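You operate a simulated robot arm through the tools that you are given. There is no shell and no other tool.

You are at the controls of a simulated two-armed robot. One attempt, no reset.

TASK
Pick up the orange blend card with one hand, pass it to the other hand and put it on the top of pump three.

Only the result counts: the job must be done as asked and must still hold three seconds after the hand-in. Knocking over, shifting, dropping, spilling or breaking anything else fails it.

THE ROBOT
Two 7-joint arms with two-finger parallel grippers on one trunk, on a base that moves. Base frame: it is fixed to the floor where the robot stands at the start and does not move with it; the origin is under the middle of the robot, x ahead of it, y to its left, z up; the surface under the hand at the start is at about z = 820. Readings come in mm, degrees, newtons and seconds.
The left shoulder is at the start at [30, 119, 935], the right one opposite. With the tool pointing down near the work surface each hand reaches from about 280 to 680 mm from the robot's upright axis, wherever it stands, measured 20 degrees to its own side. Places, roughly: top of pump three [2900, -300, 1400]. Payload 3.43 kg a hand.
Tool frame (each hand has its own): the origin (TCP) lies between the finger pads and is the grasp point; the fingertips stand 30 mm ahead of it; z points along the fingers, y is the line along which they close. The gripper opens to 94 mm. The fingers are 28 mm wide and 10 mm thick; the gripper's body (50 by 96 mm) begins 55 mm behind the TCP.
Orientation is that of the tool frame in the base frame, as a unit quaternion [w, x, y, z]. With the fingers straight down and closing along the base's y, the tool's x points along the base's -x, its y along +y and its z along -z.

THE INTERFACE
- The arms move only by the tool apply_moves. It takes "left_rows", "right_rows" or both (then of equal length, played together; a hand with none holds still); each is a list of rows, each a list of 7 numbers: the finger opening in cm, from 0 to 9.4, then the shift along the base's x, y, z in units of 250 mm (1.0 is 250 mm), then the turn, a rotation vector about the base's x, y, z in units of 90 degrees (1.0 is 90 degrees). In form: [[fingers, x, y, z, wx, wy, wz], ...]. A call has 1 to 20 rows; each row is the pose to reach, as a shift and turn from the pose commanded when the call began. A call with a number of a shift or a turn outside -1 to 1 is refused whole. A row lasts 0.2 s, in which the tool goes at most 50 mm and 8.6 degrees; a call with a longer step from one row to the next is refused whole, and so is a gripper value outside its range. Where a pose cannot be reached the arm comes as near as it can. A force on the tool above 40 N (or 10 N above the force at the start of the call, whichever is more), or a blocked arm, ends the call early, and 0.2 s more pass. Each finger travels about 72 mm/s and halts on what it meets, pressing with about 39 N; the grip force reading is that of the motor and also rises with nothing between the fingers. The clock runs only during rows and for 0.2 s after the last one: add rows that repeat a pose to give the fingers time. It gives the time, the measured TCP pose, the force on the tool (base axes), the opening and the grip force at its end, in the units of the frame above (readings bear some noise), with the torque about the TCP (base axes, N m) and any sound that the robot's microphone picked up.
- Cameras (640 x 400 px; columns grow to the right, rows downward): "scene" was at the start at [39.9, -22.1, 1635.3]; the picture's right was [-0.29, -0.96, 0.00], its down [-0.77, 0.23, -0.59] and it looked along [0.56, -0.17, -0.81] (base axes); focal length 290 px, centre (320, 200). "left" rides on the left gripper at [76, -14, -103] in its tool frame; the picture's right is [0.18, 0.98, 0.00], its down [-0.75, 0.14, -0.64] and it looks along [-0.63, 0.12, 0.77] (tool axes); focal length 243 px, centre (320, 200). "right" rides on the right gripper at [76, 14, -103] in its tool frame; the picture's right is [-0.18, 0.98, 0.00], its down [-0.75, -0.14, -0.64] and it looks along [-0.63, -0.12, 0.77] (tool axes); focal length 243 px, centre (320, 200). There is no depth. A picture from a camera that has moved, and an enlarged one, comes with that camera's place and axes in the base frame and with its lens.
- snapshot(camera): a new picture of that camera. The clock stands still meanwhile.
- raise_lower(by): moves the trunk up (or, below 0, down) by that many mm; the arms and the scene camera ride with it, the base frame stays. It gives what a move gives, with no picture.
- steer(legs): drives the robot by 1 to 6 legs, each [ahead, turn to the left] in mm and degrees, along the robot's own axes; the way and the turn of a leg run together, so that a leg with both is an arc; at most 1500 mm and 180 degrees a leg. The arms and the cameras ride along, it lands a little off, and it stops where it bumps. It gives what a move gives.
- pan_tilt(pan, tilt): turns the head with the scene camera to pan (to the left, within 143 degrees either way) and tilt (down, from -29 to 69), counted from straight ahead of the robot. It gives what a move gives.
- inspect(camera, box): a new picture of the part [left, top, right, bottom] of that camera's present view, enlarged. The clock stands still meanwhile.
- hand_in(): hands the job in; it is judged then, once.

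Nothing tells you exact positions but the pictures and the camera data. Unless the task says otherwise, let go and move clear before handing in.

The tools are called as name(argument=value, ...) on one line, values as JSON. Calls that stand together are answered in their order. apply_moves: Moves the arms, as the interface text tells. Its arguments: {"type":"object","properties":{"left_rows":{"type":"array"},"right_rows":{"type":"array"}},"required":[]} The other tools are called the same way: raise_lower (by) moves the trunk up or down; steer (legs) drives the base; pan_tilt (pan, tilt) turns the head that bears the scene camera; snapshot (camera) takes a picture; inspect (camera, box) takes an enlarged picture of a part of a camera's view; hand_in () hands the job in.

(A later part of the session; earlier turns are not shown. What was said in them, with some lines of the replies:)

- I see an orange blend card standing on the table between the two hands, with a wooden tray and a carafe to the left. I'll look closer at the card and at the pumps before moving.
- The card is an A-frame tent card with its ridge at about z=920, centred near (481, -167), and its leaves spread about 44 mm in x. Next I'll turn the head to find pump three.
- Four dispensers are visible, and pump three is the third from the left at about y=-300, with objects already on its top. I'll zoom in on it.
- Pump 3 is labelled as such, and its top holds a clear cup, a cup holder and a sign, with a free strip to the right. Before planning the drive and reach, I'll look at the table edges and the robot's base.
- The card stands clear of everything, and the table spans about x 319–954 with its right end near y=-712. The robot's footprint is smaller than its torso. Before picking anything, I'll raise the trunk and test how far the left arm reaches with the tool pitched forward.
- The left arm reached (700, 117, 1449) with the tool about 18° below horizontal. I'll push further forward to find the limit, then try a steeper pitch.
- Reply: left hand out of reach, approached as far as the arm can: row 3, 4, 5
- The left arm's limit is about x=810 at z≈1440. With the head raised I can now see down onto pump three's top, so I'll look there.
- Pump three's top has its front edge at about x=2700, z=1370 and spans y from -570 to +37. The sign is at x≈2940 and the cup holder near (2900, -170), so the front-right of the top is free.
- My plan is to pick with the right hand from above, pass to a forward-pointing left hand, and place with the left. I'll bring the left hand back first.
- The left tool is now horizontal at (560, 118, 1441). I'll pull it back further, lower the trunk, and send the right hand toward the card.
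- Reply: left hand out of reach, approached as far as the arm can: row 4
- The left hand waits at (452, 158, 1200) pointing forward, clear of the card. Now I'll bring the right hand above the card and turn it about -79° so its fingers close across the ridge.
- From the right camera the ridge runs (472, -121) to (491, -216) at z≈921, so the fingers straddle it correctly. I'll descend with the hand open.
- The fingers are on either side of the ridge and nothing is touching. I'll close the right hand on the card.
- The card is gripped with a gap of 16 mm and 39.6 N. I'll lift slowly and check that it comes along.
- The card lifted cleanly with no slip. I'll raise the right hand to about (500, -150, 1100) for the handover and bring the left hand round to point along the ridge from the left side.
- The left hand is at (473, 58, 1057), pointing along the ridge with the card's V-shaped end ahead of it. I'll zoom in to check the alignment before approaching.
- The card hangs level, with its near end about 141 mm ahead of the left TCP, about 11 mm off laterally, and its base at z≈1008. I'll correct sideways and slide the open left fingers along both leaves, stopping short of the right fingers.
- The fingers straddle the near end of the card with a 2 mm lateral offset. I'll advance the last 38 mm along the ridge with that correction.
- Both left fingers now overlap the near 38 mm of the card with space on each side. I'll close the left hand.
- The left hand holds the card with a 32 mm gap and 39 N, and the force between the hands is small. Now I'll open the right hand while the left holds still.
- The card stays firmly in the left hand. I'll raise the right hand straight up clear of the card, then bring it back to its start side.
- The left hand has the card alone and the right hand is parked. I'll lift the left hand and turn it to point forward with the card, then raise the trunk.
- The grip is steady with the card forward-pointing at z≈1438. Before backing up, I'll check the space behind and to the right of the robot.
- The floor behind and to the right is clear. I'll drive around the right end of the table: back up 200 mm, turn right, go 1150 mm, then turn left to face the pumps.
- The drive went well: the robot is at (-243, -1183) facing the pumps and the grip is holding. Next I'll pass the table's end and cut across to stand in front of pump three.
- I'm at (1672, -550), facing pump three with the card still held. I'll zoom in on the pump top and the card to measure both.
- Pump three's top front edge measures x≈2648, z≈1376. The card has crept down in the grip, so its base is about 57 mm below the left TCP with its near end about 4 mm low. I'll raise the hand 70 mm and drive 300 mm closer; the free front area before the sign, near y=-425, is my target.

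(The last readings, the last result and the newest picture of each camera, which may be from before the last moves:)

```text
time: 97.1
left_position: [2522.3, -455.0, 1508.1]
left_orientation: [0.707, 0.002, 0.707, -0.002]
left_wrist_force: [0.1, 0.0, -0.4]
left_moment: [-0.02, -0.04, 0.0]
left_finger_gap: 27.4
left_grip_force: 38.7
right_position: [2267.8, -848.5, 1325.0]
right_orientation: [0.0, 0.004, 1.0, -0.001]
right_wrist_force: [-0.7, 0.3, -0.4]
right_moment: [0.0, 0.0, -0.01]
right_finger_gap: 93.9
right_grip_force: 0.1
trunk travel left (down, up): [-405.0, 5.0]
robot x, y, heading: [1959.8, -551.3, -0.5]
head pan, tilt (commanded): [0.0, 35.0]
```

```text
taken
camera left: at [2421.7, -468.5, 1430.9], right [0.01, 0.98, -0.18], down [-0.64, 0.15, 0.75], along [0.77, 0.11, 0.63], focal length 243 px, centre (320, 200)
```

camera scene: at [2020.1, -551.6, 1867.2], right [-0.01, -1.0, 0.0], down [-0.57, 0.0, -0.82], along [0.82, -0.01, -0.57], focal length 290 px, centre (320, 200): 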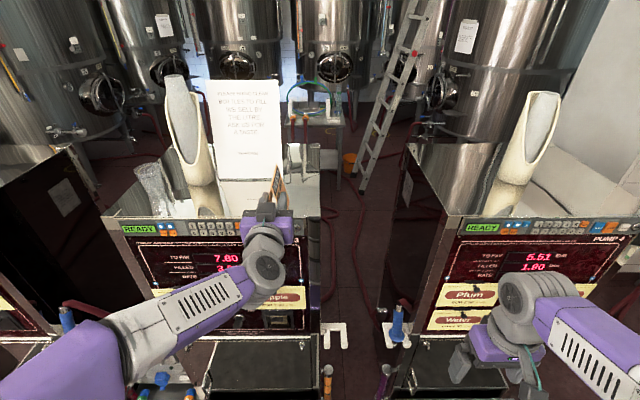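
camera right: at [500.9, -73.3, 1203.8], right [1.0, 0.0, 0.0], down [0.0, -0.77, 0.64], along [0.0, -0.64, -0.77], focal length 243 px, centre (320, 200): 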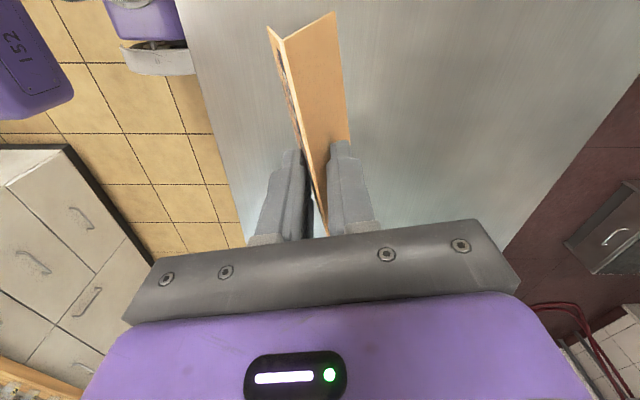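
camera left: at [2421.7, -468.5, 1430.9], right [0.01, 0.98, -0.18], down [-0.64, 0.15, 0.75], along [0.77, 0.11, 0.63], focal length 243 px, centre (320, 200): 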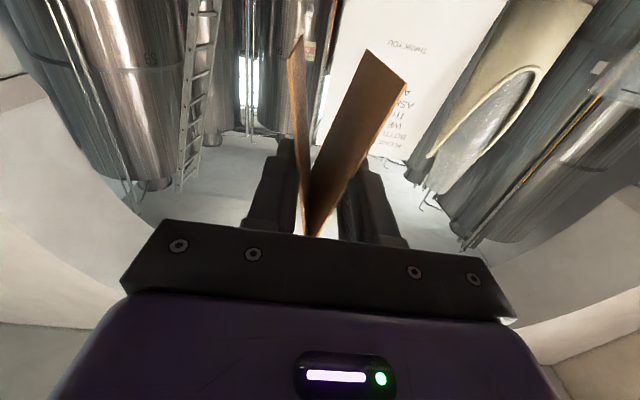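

I'm now at x=1960, with the card above and just in front of pump three's edge. I'll zoom in on the top again for a final measurement.

inspect(camera="scene", box=[180, 130, 340, 240])

inspect(camera="scene", box=[100, 80, 340, 230])

inspect(camera="left", box=[220, 30, 420, 250])

```text
3.64 times, centred on (260, 185) of scene
camera zoom: at [2020.1, -551.6, 1867.2], right [-0.01, -1.0, 0.0], down [-0.57, 0.0, -0.82], along [0.82, -0.01, -0.57], focal length 1056 px, centre (538, 254)
```

zoom: 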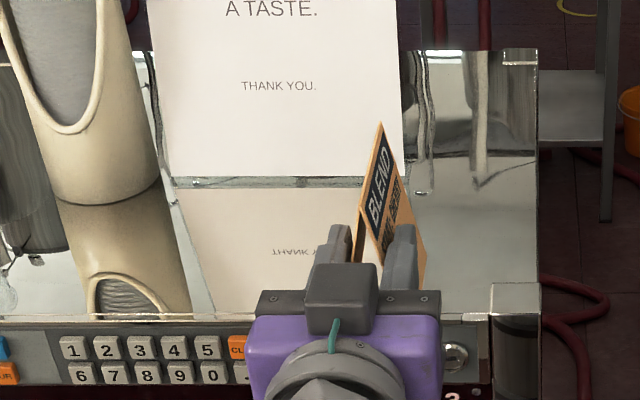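

```text
2.67 times, centred on (220, 155) of scene
camera zoom: at [2020.1, -551.6, 1867.2], right [-0.01, -1.0, 0.0], down [-0.57, 0.0, -0.82], along [0.82, -0.01, -0.57], focal length 775 px, centre (587, 320)
```

zoom: 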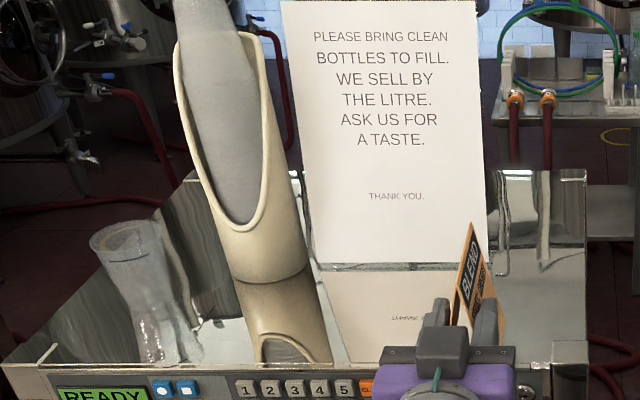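

```text
1.82 times, centred on (320, 140) of left
camera zoom: at [2421.7, -468.5, 1430.9], right [0.01, 0.98, -0.18], down [-0.64, 0.15, 0.75], along [0.77, 0.11, 0.63], focal length 441 px, centre (320, 309)
```

zoom: 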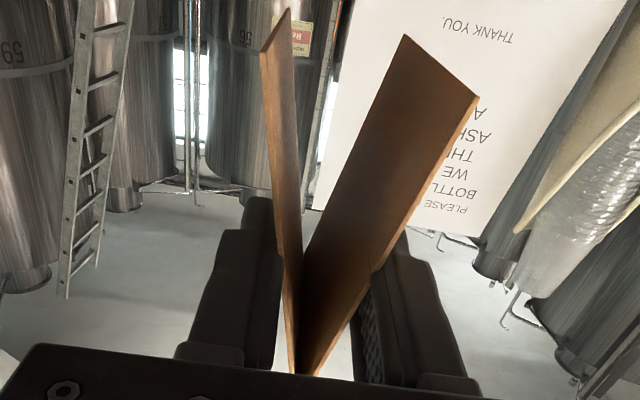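

At y≈-455 the front strip is free: the sign is at x≈2831 and the pump's right edge near y=-559. I'll extend the card over the top at its present safe height and correct its slight pitch on the way.

apply_moves(left_rows=[[0, 0.06, 0, 0, 0, 0.005, 0], [0, 0.16, 0, 0, 0, 0.01, 0], [0, 0.27, 0, 0, 0, 0.015, 0], [0, 0.38, 0, 0, 0, 0.02, 0], [0, 0.49, 0, 0, 0, 0.025, 0], [0, 0.59, 0, 0, 0, 0.027, 0], [0, 0.648, 0, 0, 0, 0.027, 0], [0, 0.648, 0, -0.06, 0, 0.027, 0], [0, 0.648, 0, -0.14, 0, 0.027, 0], [0, 0.648, 0, -0.18, 0, 0.027, 0]])

snapshot(camera="left")

inspect(camera="scene", box=[200, 120, 340, 220])

snapshot(camera="scene")

```text
time: 99.3
left_position: [2684.2, -453.6, 1462.5]
left_orientation: [0.692, 0.003, 0.722, -0.004]
left_wrist_force: [0.1, 0.1, -0.4]
left_moment: [-0.01, -0.02, 0.02]
left_finger_gap: 27.0
left_grip_force: 39.1
right_position: [2268.6, -848.7, 1324.4]
right_orientation: [0.0, 0.004, 1.0, 0.0]
right_wrist_force: [0.5, -0.5, 0.6]
right_moment: [-0.01, 0.01, 0.0]
right_finger_gap: 94.0
right_grip_force: 0.1
trunk travel left (down, up): [-405.0, 5.0]
robot x, y, heading: [1963.2, -551.0, -0.6]
head pan, tilt (commanded): [0.0, 35.0]
```

```text
taken
camera left: at [2579.4, -468.0, 1390.2], right [0.0, 0.98, -0.18], down [-0.61, 0.15, 0.78], along [0.79, 0.11, 0.6], focal length 243 px, centre (320, 200)
```

left: 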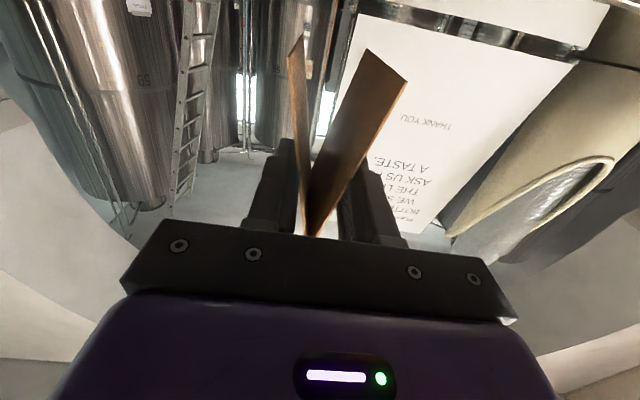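

```text
4.00 times, centred on (270, 170) of scene
camera zoom: at [2020.4, -551.7, 1867.2], right [-0.01, -1.0, 0.0], down [-0.57, 0.0, -0.82], along [0.82, -0.01, -0.57], focal length 1162 px, centre (520, 320)
```

zoom: 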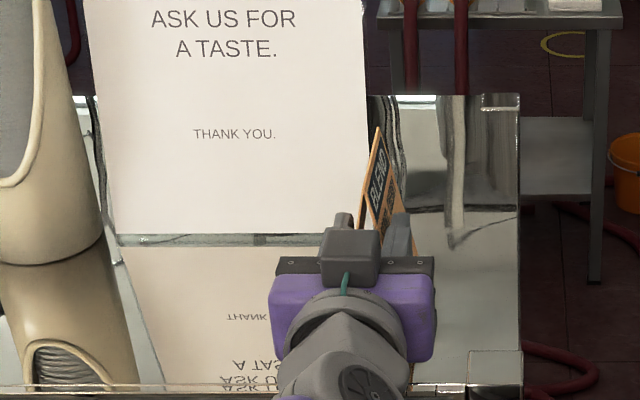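

```text
taken
camera scene: at [2020.4, -551.7, 1867.2], right [-0.01, -1.0, 0.0], down [-0.57, 0.0, -0.82], along [0.82, -0.01, -0.57], focal length 290 px, centre (320, 200)
```

scene: 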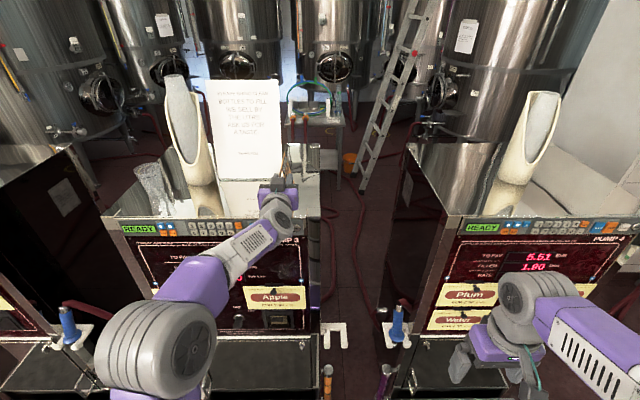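

The card is over the top, about 25–30 mm above it by my estimate. I'll zoom with the left camera, which is nearly level with the surface, to pin down the top's height.

inspect(camera="left", box=[340, 0, 620, 120])

inspect(camera="left", box=[220, 30, 420, 250])

```text
2.29 times, centred on (480, 60) of left
camera zoom: at [2579.4, -468.0, 1390.2], right [0.0, 0.98, -0.18], down [-0.61, 0.15, 0.78], along [0.79, 0.11, 0.6], focal length 555 px, centre (-46, 520)
```

zoom: 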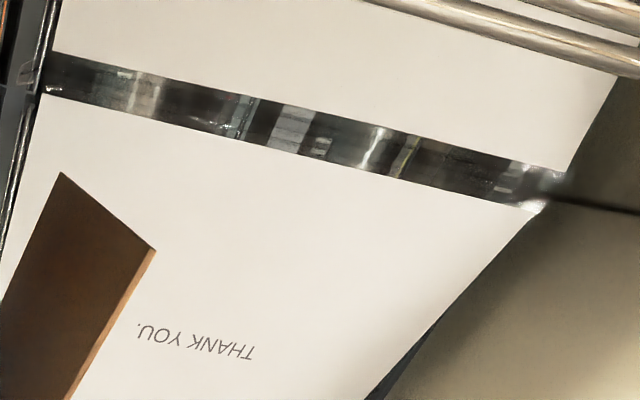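

```text
1.82 times, centred on (320, 140) of left
camera zoom: at [2579.4, -468.0, 1390.2], right [0.0, 0.98, -0.18], down [-0.61, 0.15, 0.78], along [0.79, 0.11, 0.6], focal length 441 px, centre (320, 309)
```

zoom: 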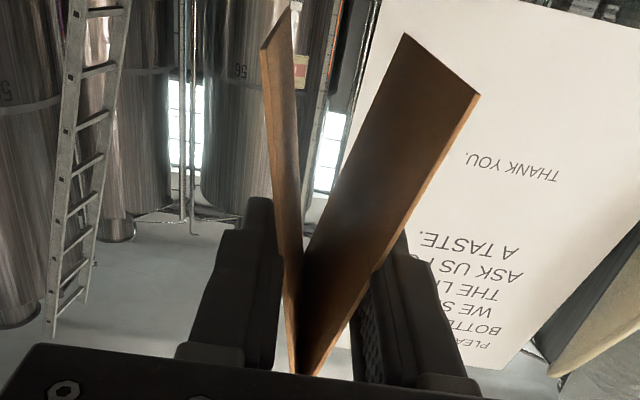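

The surface is at z≈1377 and the card base is about 58 mm below the TCP, so contact should come near TCP z≈1435. I'll come down to about 1440, then in small steps while watching the force.

apply_moves(left_rows=[[0, 0, 0, -0.03, 0, 0, 0], [0, 0, 0, -0.06, 0, 0, 0], [0, 0, 0, -0.08, 0, 0, 0], [0, 0, 0, -0.09, 0, 0, 0], [0, 0, 0, -0.09, 0, 0, 0]])

inspect(camera="left", box=[240, 0, 440, 120])

inspect(camera="scene", box=[220, 130, 340, 220])

```text
time: 100.5
left_position: [2684.9, -454.4, 1440.4]
left_orientation: [0.692, 0.003, 0.722, -0.003]
left_wrist_force: [-0.3, 0.3, -0.8]
left_moment: [-0.01, 0.01, 0.0]
left_finger_gap: 27.2
left_grip_force: 39.0
right_position: [2268.6, -848.8, 1324.6]
right_orientation: [0.001, 0.004, 1.0, 0.0]
right_wrist_force: [0.4, 0.5, 0.3]
right_moment: [0.0, 0.01, -0.01]
right_finger_gap: 94.0
right_grip_force: 0.1
trunk travel left (down, up): [-405.0, 5.0]
robot x, y, heading: [1964.9, -552.7, -0.5]
head pan, tilt (commanded): [0.0, 35.0]
```

```text
3.20 times, centred on (340, 60) of left
camera zoom: at [2580.7, -468.1, 1367.5], right [0.0, 0.98, -0.18], down [-0.61, 0.15, 0.78], along [0.79, 0.11, 0.6], focal length 776 px, centre (256, 648)
```

zoom: 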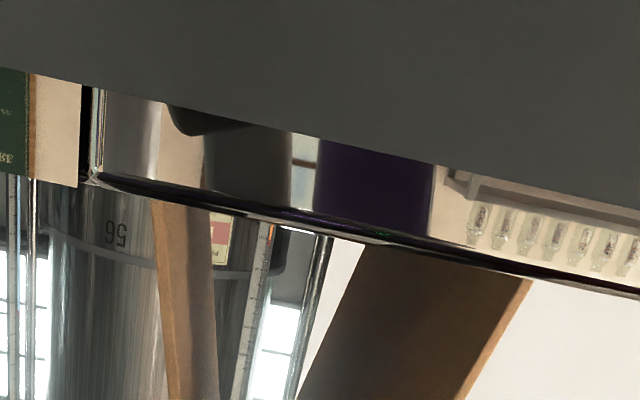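

```text
4.44 times, centred on (280, 175) of scene
camera zoom: at [2020.4, -551.6, 1867.2], right [-0.01, -1.0, 0.0], down [-0.57, 0.0, -0.82], along [0.82, -0.01, -0.57], focal length 1291 px, centre (498, 311)
```

zoom: 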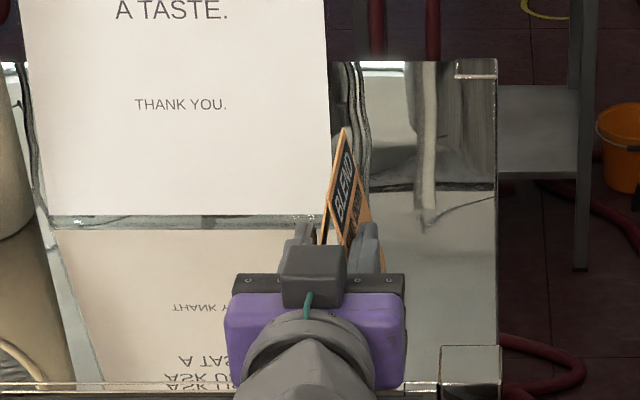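

The left camera now looks from just below the top edge, and the edge works out at x≈2652, so there is good clearance. I'll shift 20 mm deeper with a small lift, then start the final small descent.

apply_moves(left_rows=[[0, 0.01, 0, 0.02, 0, 0, 0], [0, 0.045, 0, 0.02, 0, 0, 0], [0, 0.08, 0, 0.02, 0, 0, 0], [0, 0.08, 0, 0.01, 0, 0, 0], [0, 0.08, 0, 0, 0, 0, 0], [0, 0.08, 0, -0.006, 0, 0, 0], [0, 0.08, 0, -0.012, 0, 0, 0], [0, 0.08, 0, -0.012, 0, 0, 0]])

inspect(camera="scene", box=[240, 130, 320, 190])

```text
time: 102.3
left_position: [2705.4, -454.0, 1437.4]
left_orientation: [0.693, 0.002, 0.721, -0.002]
left_wrist_force: [0.7, 0.0, 2.2]
left_moment: [0.02, -0.25, 0.03]
left_finger_gap: 26.7
left_grip_force: 38.5
right_position: [2269.3, -848.1, 1325.2]
right_orientation: [0.0, 0.003, 1.0, 0.001]
right_wrist_force: [-1.2, -0.4, 0.5]
right_moment: [0.0, 0.0, 0.01]
right_finger_gap: 93.8
right_grip_force: 0.0
trunk travel left (down, up): [-405.0, 5.0]
robot x, y, heading: [1966.1, -548.2, -0.3]
head pan, tilt (commanded): [0.0, 35.0]
```

```text
6.67 times, centred on (280, 160) of scene
camera zoom: at [2020.3, -551.6, 1867.2], right [-0.01, -1.0, 0.0], down [-0.57, 0.0, -0.82], along [0.82, -0.01, -0.57], focal length 1936 px, centre (587, 467)
```

zoom: 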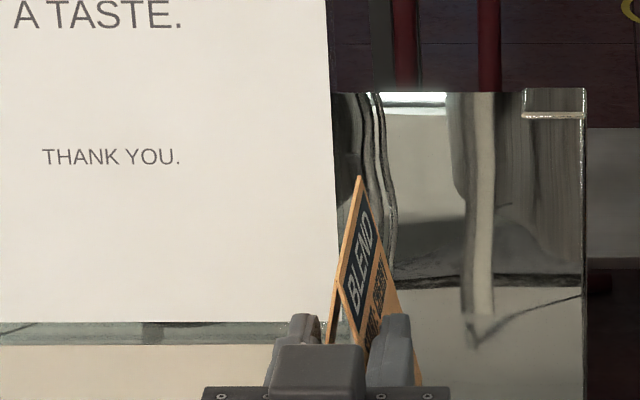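

There is a first light touch: 2.2 N up with a moment showing the far end of the card touching. I'll ease the pitch back slightly and settle down another millimetre or so.

apply_moves(left_rows=[[0, 0, 0, 0, 0, -0.008, 0], [0, 0, 0, -0.004, 0, -0.01, 0], [0, 0, 0, -0.006, 0, -0.01, 0]])

```text
time: 103.1
left_position: [2704.9, -456.1, 1437.1]
left_orientation: [0.698, 0.002, 0.716, -0.002]
left_wrist_force: [-0.5, 0.4, 5.6]
left_moment: [-0.01, 0.04, -0.01]
left_finger_gap: 26.7
left_grip_force: 39.5
right_position: [2268.1, -848.6, 1325.2]
right_orientation: [-0.001, 0.004, 1.0, 0.0]
right_wrist_force: [-0.1, 0.2, 0.2]
right_moment: [-0.02, -0.01, -0.02]
right_finger_gap: 94.0
right_grip_force: 0.1
trunk travel left (down, up): [-405.0, 5.0]
robot x, y, heading: [1966.7, -548.9, -0.2]
head pan, tilt (commanded): [0.0, 35.0]
```

The card now rests on the pump top (5.6 N, almost no moment). I'll open the left hand gently.

apply_moves(left_rows=[[2.8, 0, 0, 0.002, 0, 0, 0], [3.2, 0, 0, 0.002, 0, 0, 0], [3.8, 0, 0, 0.002, 0, 0, 0], [4.8, 0, 0, 0.002, 0, 0, 0], [6.0, 0, 0, 0.002, 0, 0, 0], [7.0, 0, 0, 0.002, 0, 0, 0], [8.0, 0, 0, 0.002, 0, 0, 0], [8.0, 0, 0, 0.002, 0, 0, 0]])

inspect(camera="scene", box=[220, 130, 340, 220])

snapshot(camera="left")

```text
time: 104.9
left_position: [2705.5, -454.2, 1436.2]
left_orientation: [0.698, 0.003, 0.716, -0.003]
left_wrist_force: [0.0, -0.3, 0.8]
left_moment: [0.02, 0.03, -0.03]
left_finger_gap: 79.8
left_grip_force: 0.1
right_position: [2268.8, -848.0, 1324.2]
right_orientation: [0.0, 0.004, 1.0, 0.0]
right_wrist_force: [0.2, -0.4, -0.9]
right_moment: [-0.01, 0.01, 0.01]
right_finger_gap: 94.0
right_grip_force: 0.1
trunk travel left (down, up): [-405.0, 5.0]
robot x, y, heading: [1965.0, -550.5, -0.5]
head pan, tilt (commanded): [0.0, 35.0]
```

```text
4.44 times, centred on (280, 175) of scene
camera zoom: at [2020.5, -551.6, 1867.2], right [-0.01, -1.0, 0.0], down [-0.57, 0.0, -0.82], along [0.82, -0.01, -0.57], focal length 1291 px, centre (498, 311)
```

zoom: 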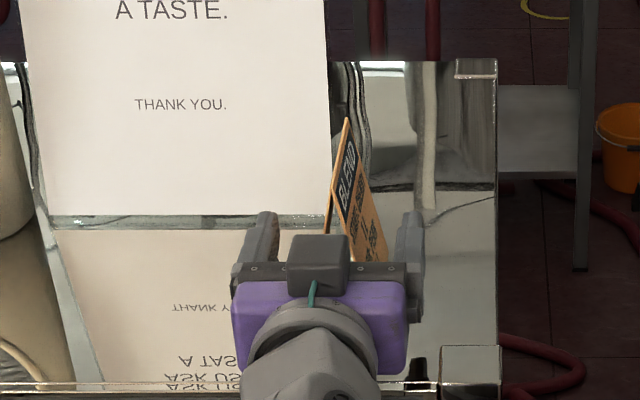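

```text
taken
camera left: at [2601.6, -468.0, 1362.0], right [0.0, 0.98, -0.18], down [-0.62, 0.15, 0.77], along [0.78, 0.11, 0.61], focal length 243 px, centre (320, 200)
```

left: 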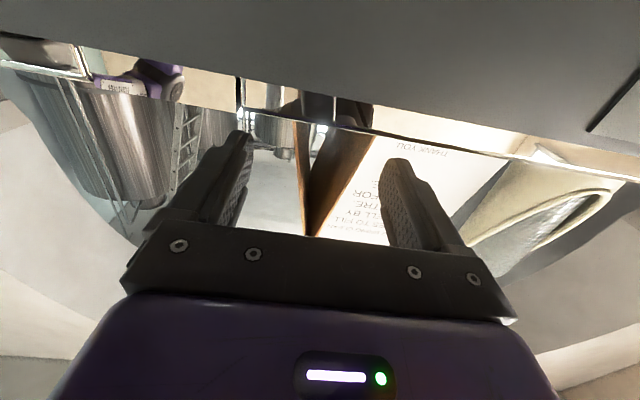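

The card stands upright on its own between the open fingers. I'll draw the left hand straight back away from it.

apply_moves(left_rows=[[8.0, -0.03, 0, 0, 0, 0, 0], [8.0, -0.1, 0, 0, 0, 0, 0], [8.0, -0.2, 0, 0, 0, 0, 0], [8.0, -0.32, 0, 0, 0, 0, 0], [8.0, -0.45, 0, 0, 0, 0, 0], [8.0, -0.58, 0, 0, 0, 0, 0]])

inspect(camera="scene", box=[200, 120, 340, 220])

snapshot(camera="scene")

snapshot(camera="left")

```text
time: 106.3
left_position: [2557.6, -451.9, 1436.0]
left_orientation: [0.697, 0.002, 0.717, -0.003]
left_wrist_force: [0.2, 0.2, 0.0]
left_moment: [-0.02, 0.02, 0.0]
left_finger_gap: 80.2
left_grip_force: 0.1
right_position: [2267.8, -847.0, 1325.1]
right_orientation: [0.0, 0.003, 1.0, 0.0]
right_wrist_force: [-0.6, 0.2, 0.5]
right_moment: [-0.01, 0.02, -0.03]
right_finger_gap: 94.1
right_grip_force: 0.0
trunk travel left (down, up): [-405.0, 5.0]
robot x, y, heading: [1966.7, -551.3, -0.5]
head pan, tilt (commanded): [0.0, 35.0]
```

```text
4.00 times, centred on (270, 170) of scene
camera zoom: at [2019.1, -551.1, 1867.2], right [-0.01, -1.0, 0.0], down [-0.57, 0.0, -0.82], along [0.82, -0.01, -0.57], focal length 1162 px, centre (520, 320)
```

zoom: 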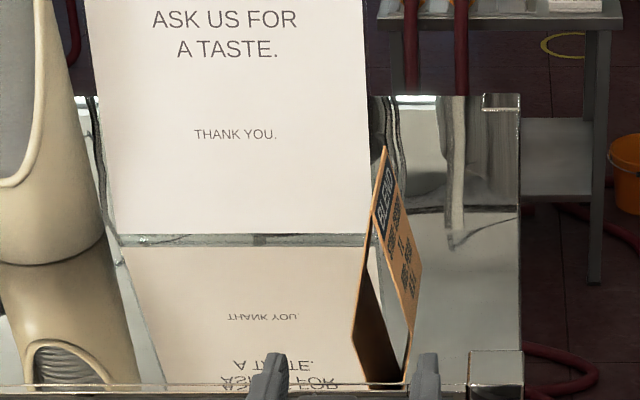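

```text
taken
camera scene: at [2019.1, -551.1, 1867.2], right [-0.01, -1.0, 0.0], down [-0.57, 0.0, -0.82], along [0.82, -0.01, -0.57], focal length 290 px, centre (320, 200)
```

scene: 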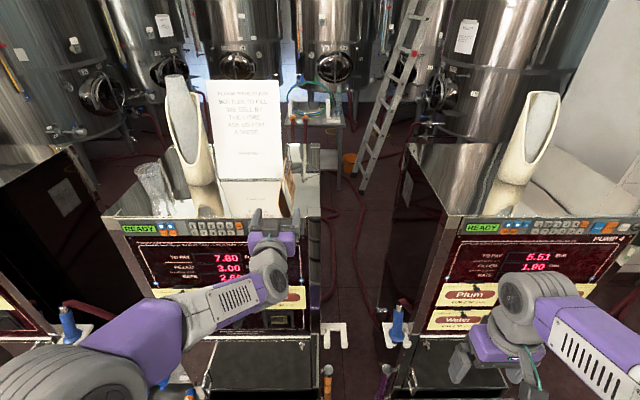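

```text
taken
camera left: at [2454.4, -465.8, 1363.2], right [0.0, 0.98, -0.18], down [-0.62, 0.15, 0.77], along [0.78, 0.11, 0.61], focal length 243 px, centre (320, 200)
```

left: 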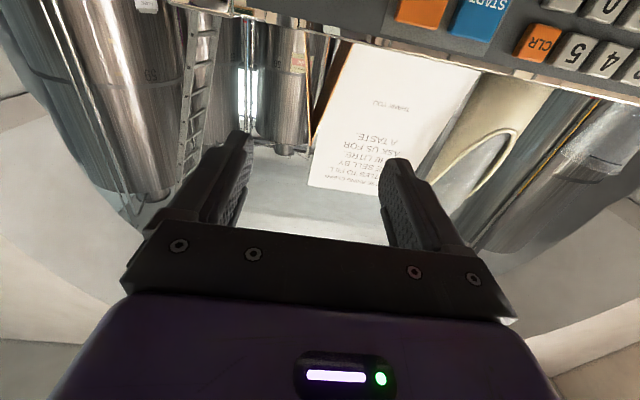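

The card stands upright on pump three's top with nothing else disturbed, and the hand is clear of it. I'll let a moment pass and check that it stays put.

apply_moves(left_rows=[[8.0, -0.05, 0, 0.02, 0, 0, 0], [8.0, -0.1, 0, 0.04, 0, 0, 0], [8.0, -0.15, 0, 0.04, 0, 0, 0], [8.0, -0.15, 0, 0.04, 0, 0, 0], [8.0, -0.15, 0, 0.04, 0, 0, 0], [8.0, -0.15, 0, 0.04, 0, 0, 0], [8.0, -0.15, 0, 0.04, 0, 0, 0], [8.0, -0.15, 0, 0.04, 0, 0, 0], [8.0, -0.15, 0, 0.04, 0, 0, 0], [8.0, -0.15, 0, 0.04, 0, 0, 0]])

inspect(camera="scene", box=[240, 130, 340, 220])

inspect(camera="scene", box=[90, 60, 340, 230])

```text
time: 108.5
left_position: [2523.4, -454.5, 1445.6]
left_orientation: [0.698, 0.002, 0.716, -0.003]
left_wrist_force: [0.6, -0.1, 0.1]
left_moment: [-0.03, 0.0, 0.01]
left_finger_gap: 79.8
left_grip_force: 0.1
right_position: [2270.2, -848.6, 1324.3]
right_orientation: [0.0, 0.004, 1.0, 0.0]
right_wrist_force: [0.2, -0.3, 0.6]
right_moment: [0.0, 0.01, 0.01]
right_finger_gap: 94.0
right_grip_force: 0.1
trunk travel left (down, up): [-405.0, 5.0]
robot x, y, heading: [1960.5, -550.9, -0.6]
head pan, tilt (commanded): [0.0, 35.0]
```

```text
4.44 times, centred on (290, 175) of scene
camera zoom: at [2020.5, -551.6, 1867.2], right [-0.01, -1.0, 0.0], down [-0.57, 0.0, -0.82], along [0.82, -0.01, -0.57], focal length 1291 px, centre (453, 311)
```

zoom: 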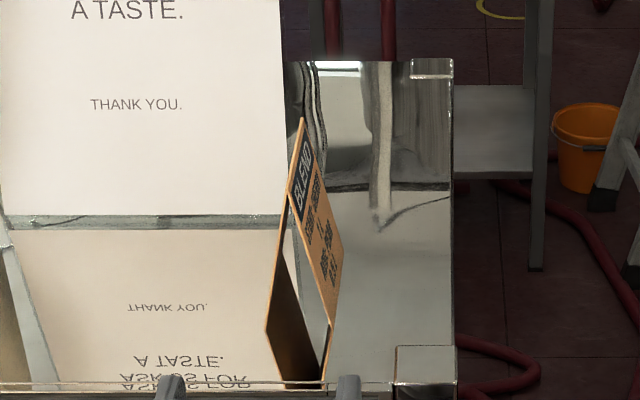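

```text
2.35 times, centred on (215, 145) of scene
camera zoom: at [2020.5, -551.6, 1867.2], right [-0.01, -1.0, 0.0], down [-0.57, 0.0, -0.82], along [0.82, -0.01, -0.57], focal length 683 px, centre (567, 329)
```

zoom: 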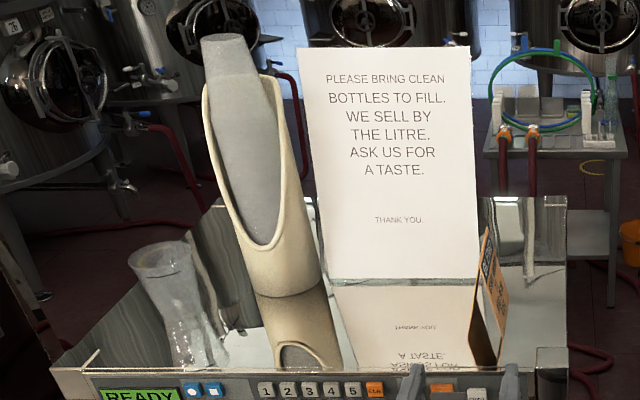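

The card is standing on its feet on top of pump three, held steady for several seconds. The sign, cup holder and cup are undisturbed and both hands are empty and clear, so I'm handing in.

hand_in()

```text
The job is handed in.
```

The orange blend card is now standing upright on top of pump three. The right hand picked it up, passed it to the left hand over the table, and the left hand placed it.

It sits near the right front of the top, just in front of the paper sign and about 35 mm in from the front edge. In the last pictures before hand-in it had stood unchanged for a few seconds. The sign, the cup holder and the clear cup had not moved. Nothing was bumped on the drive, and both hands were empty and clear when I handed in.
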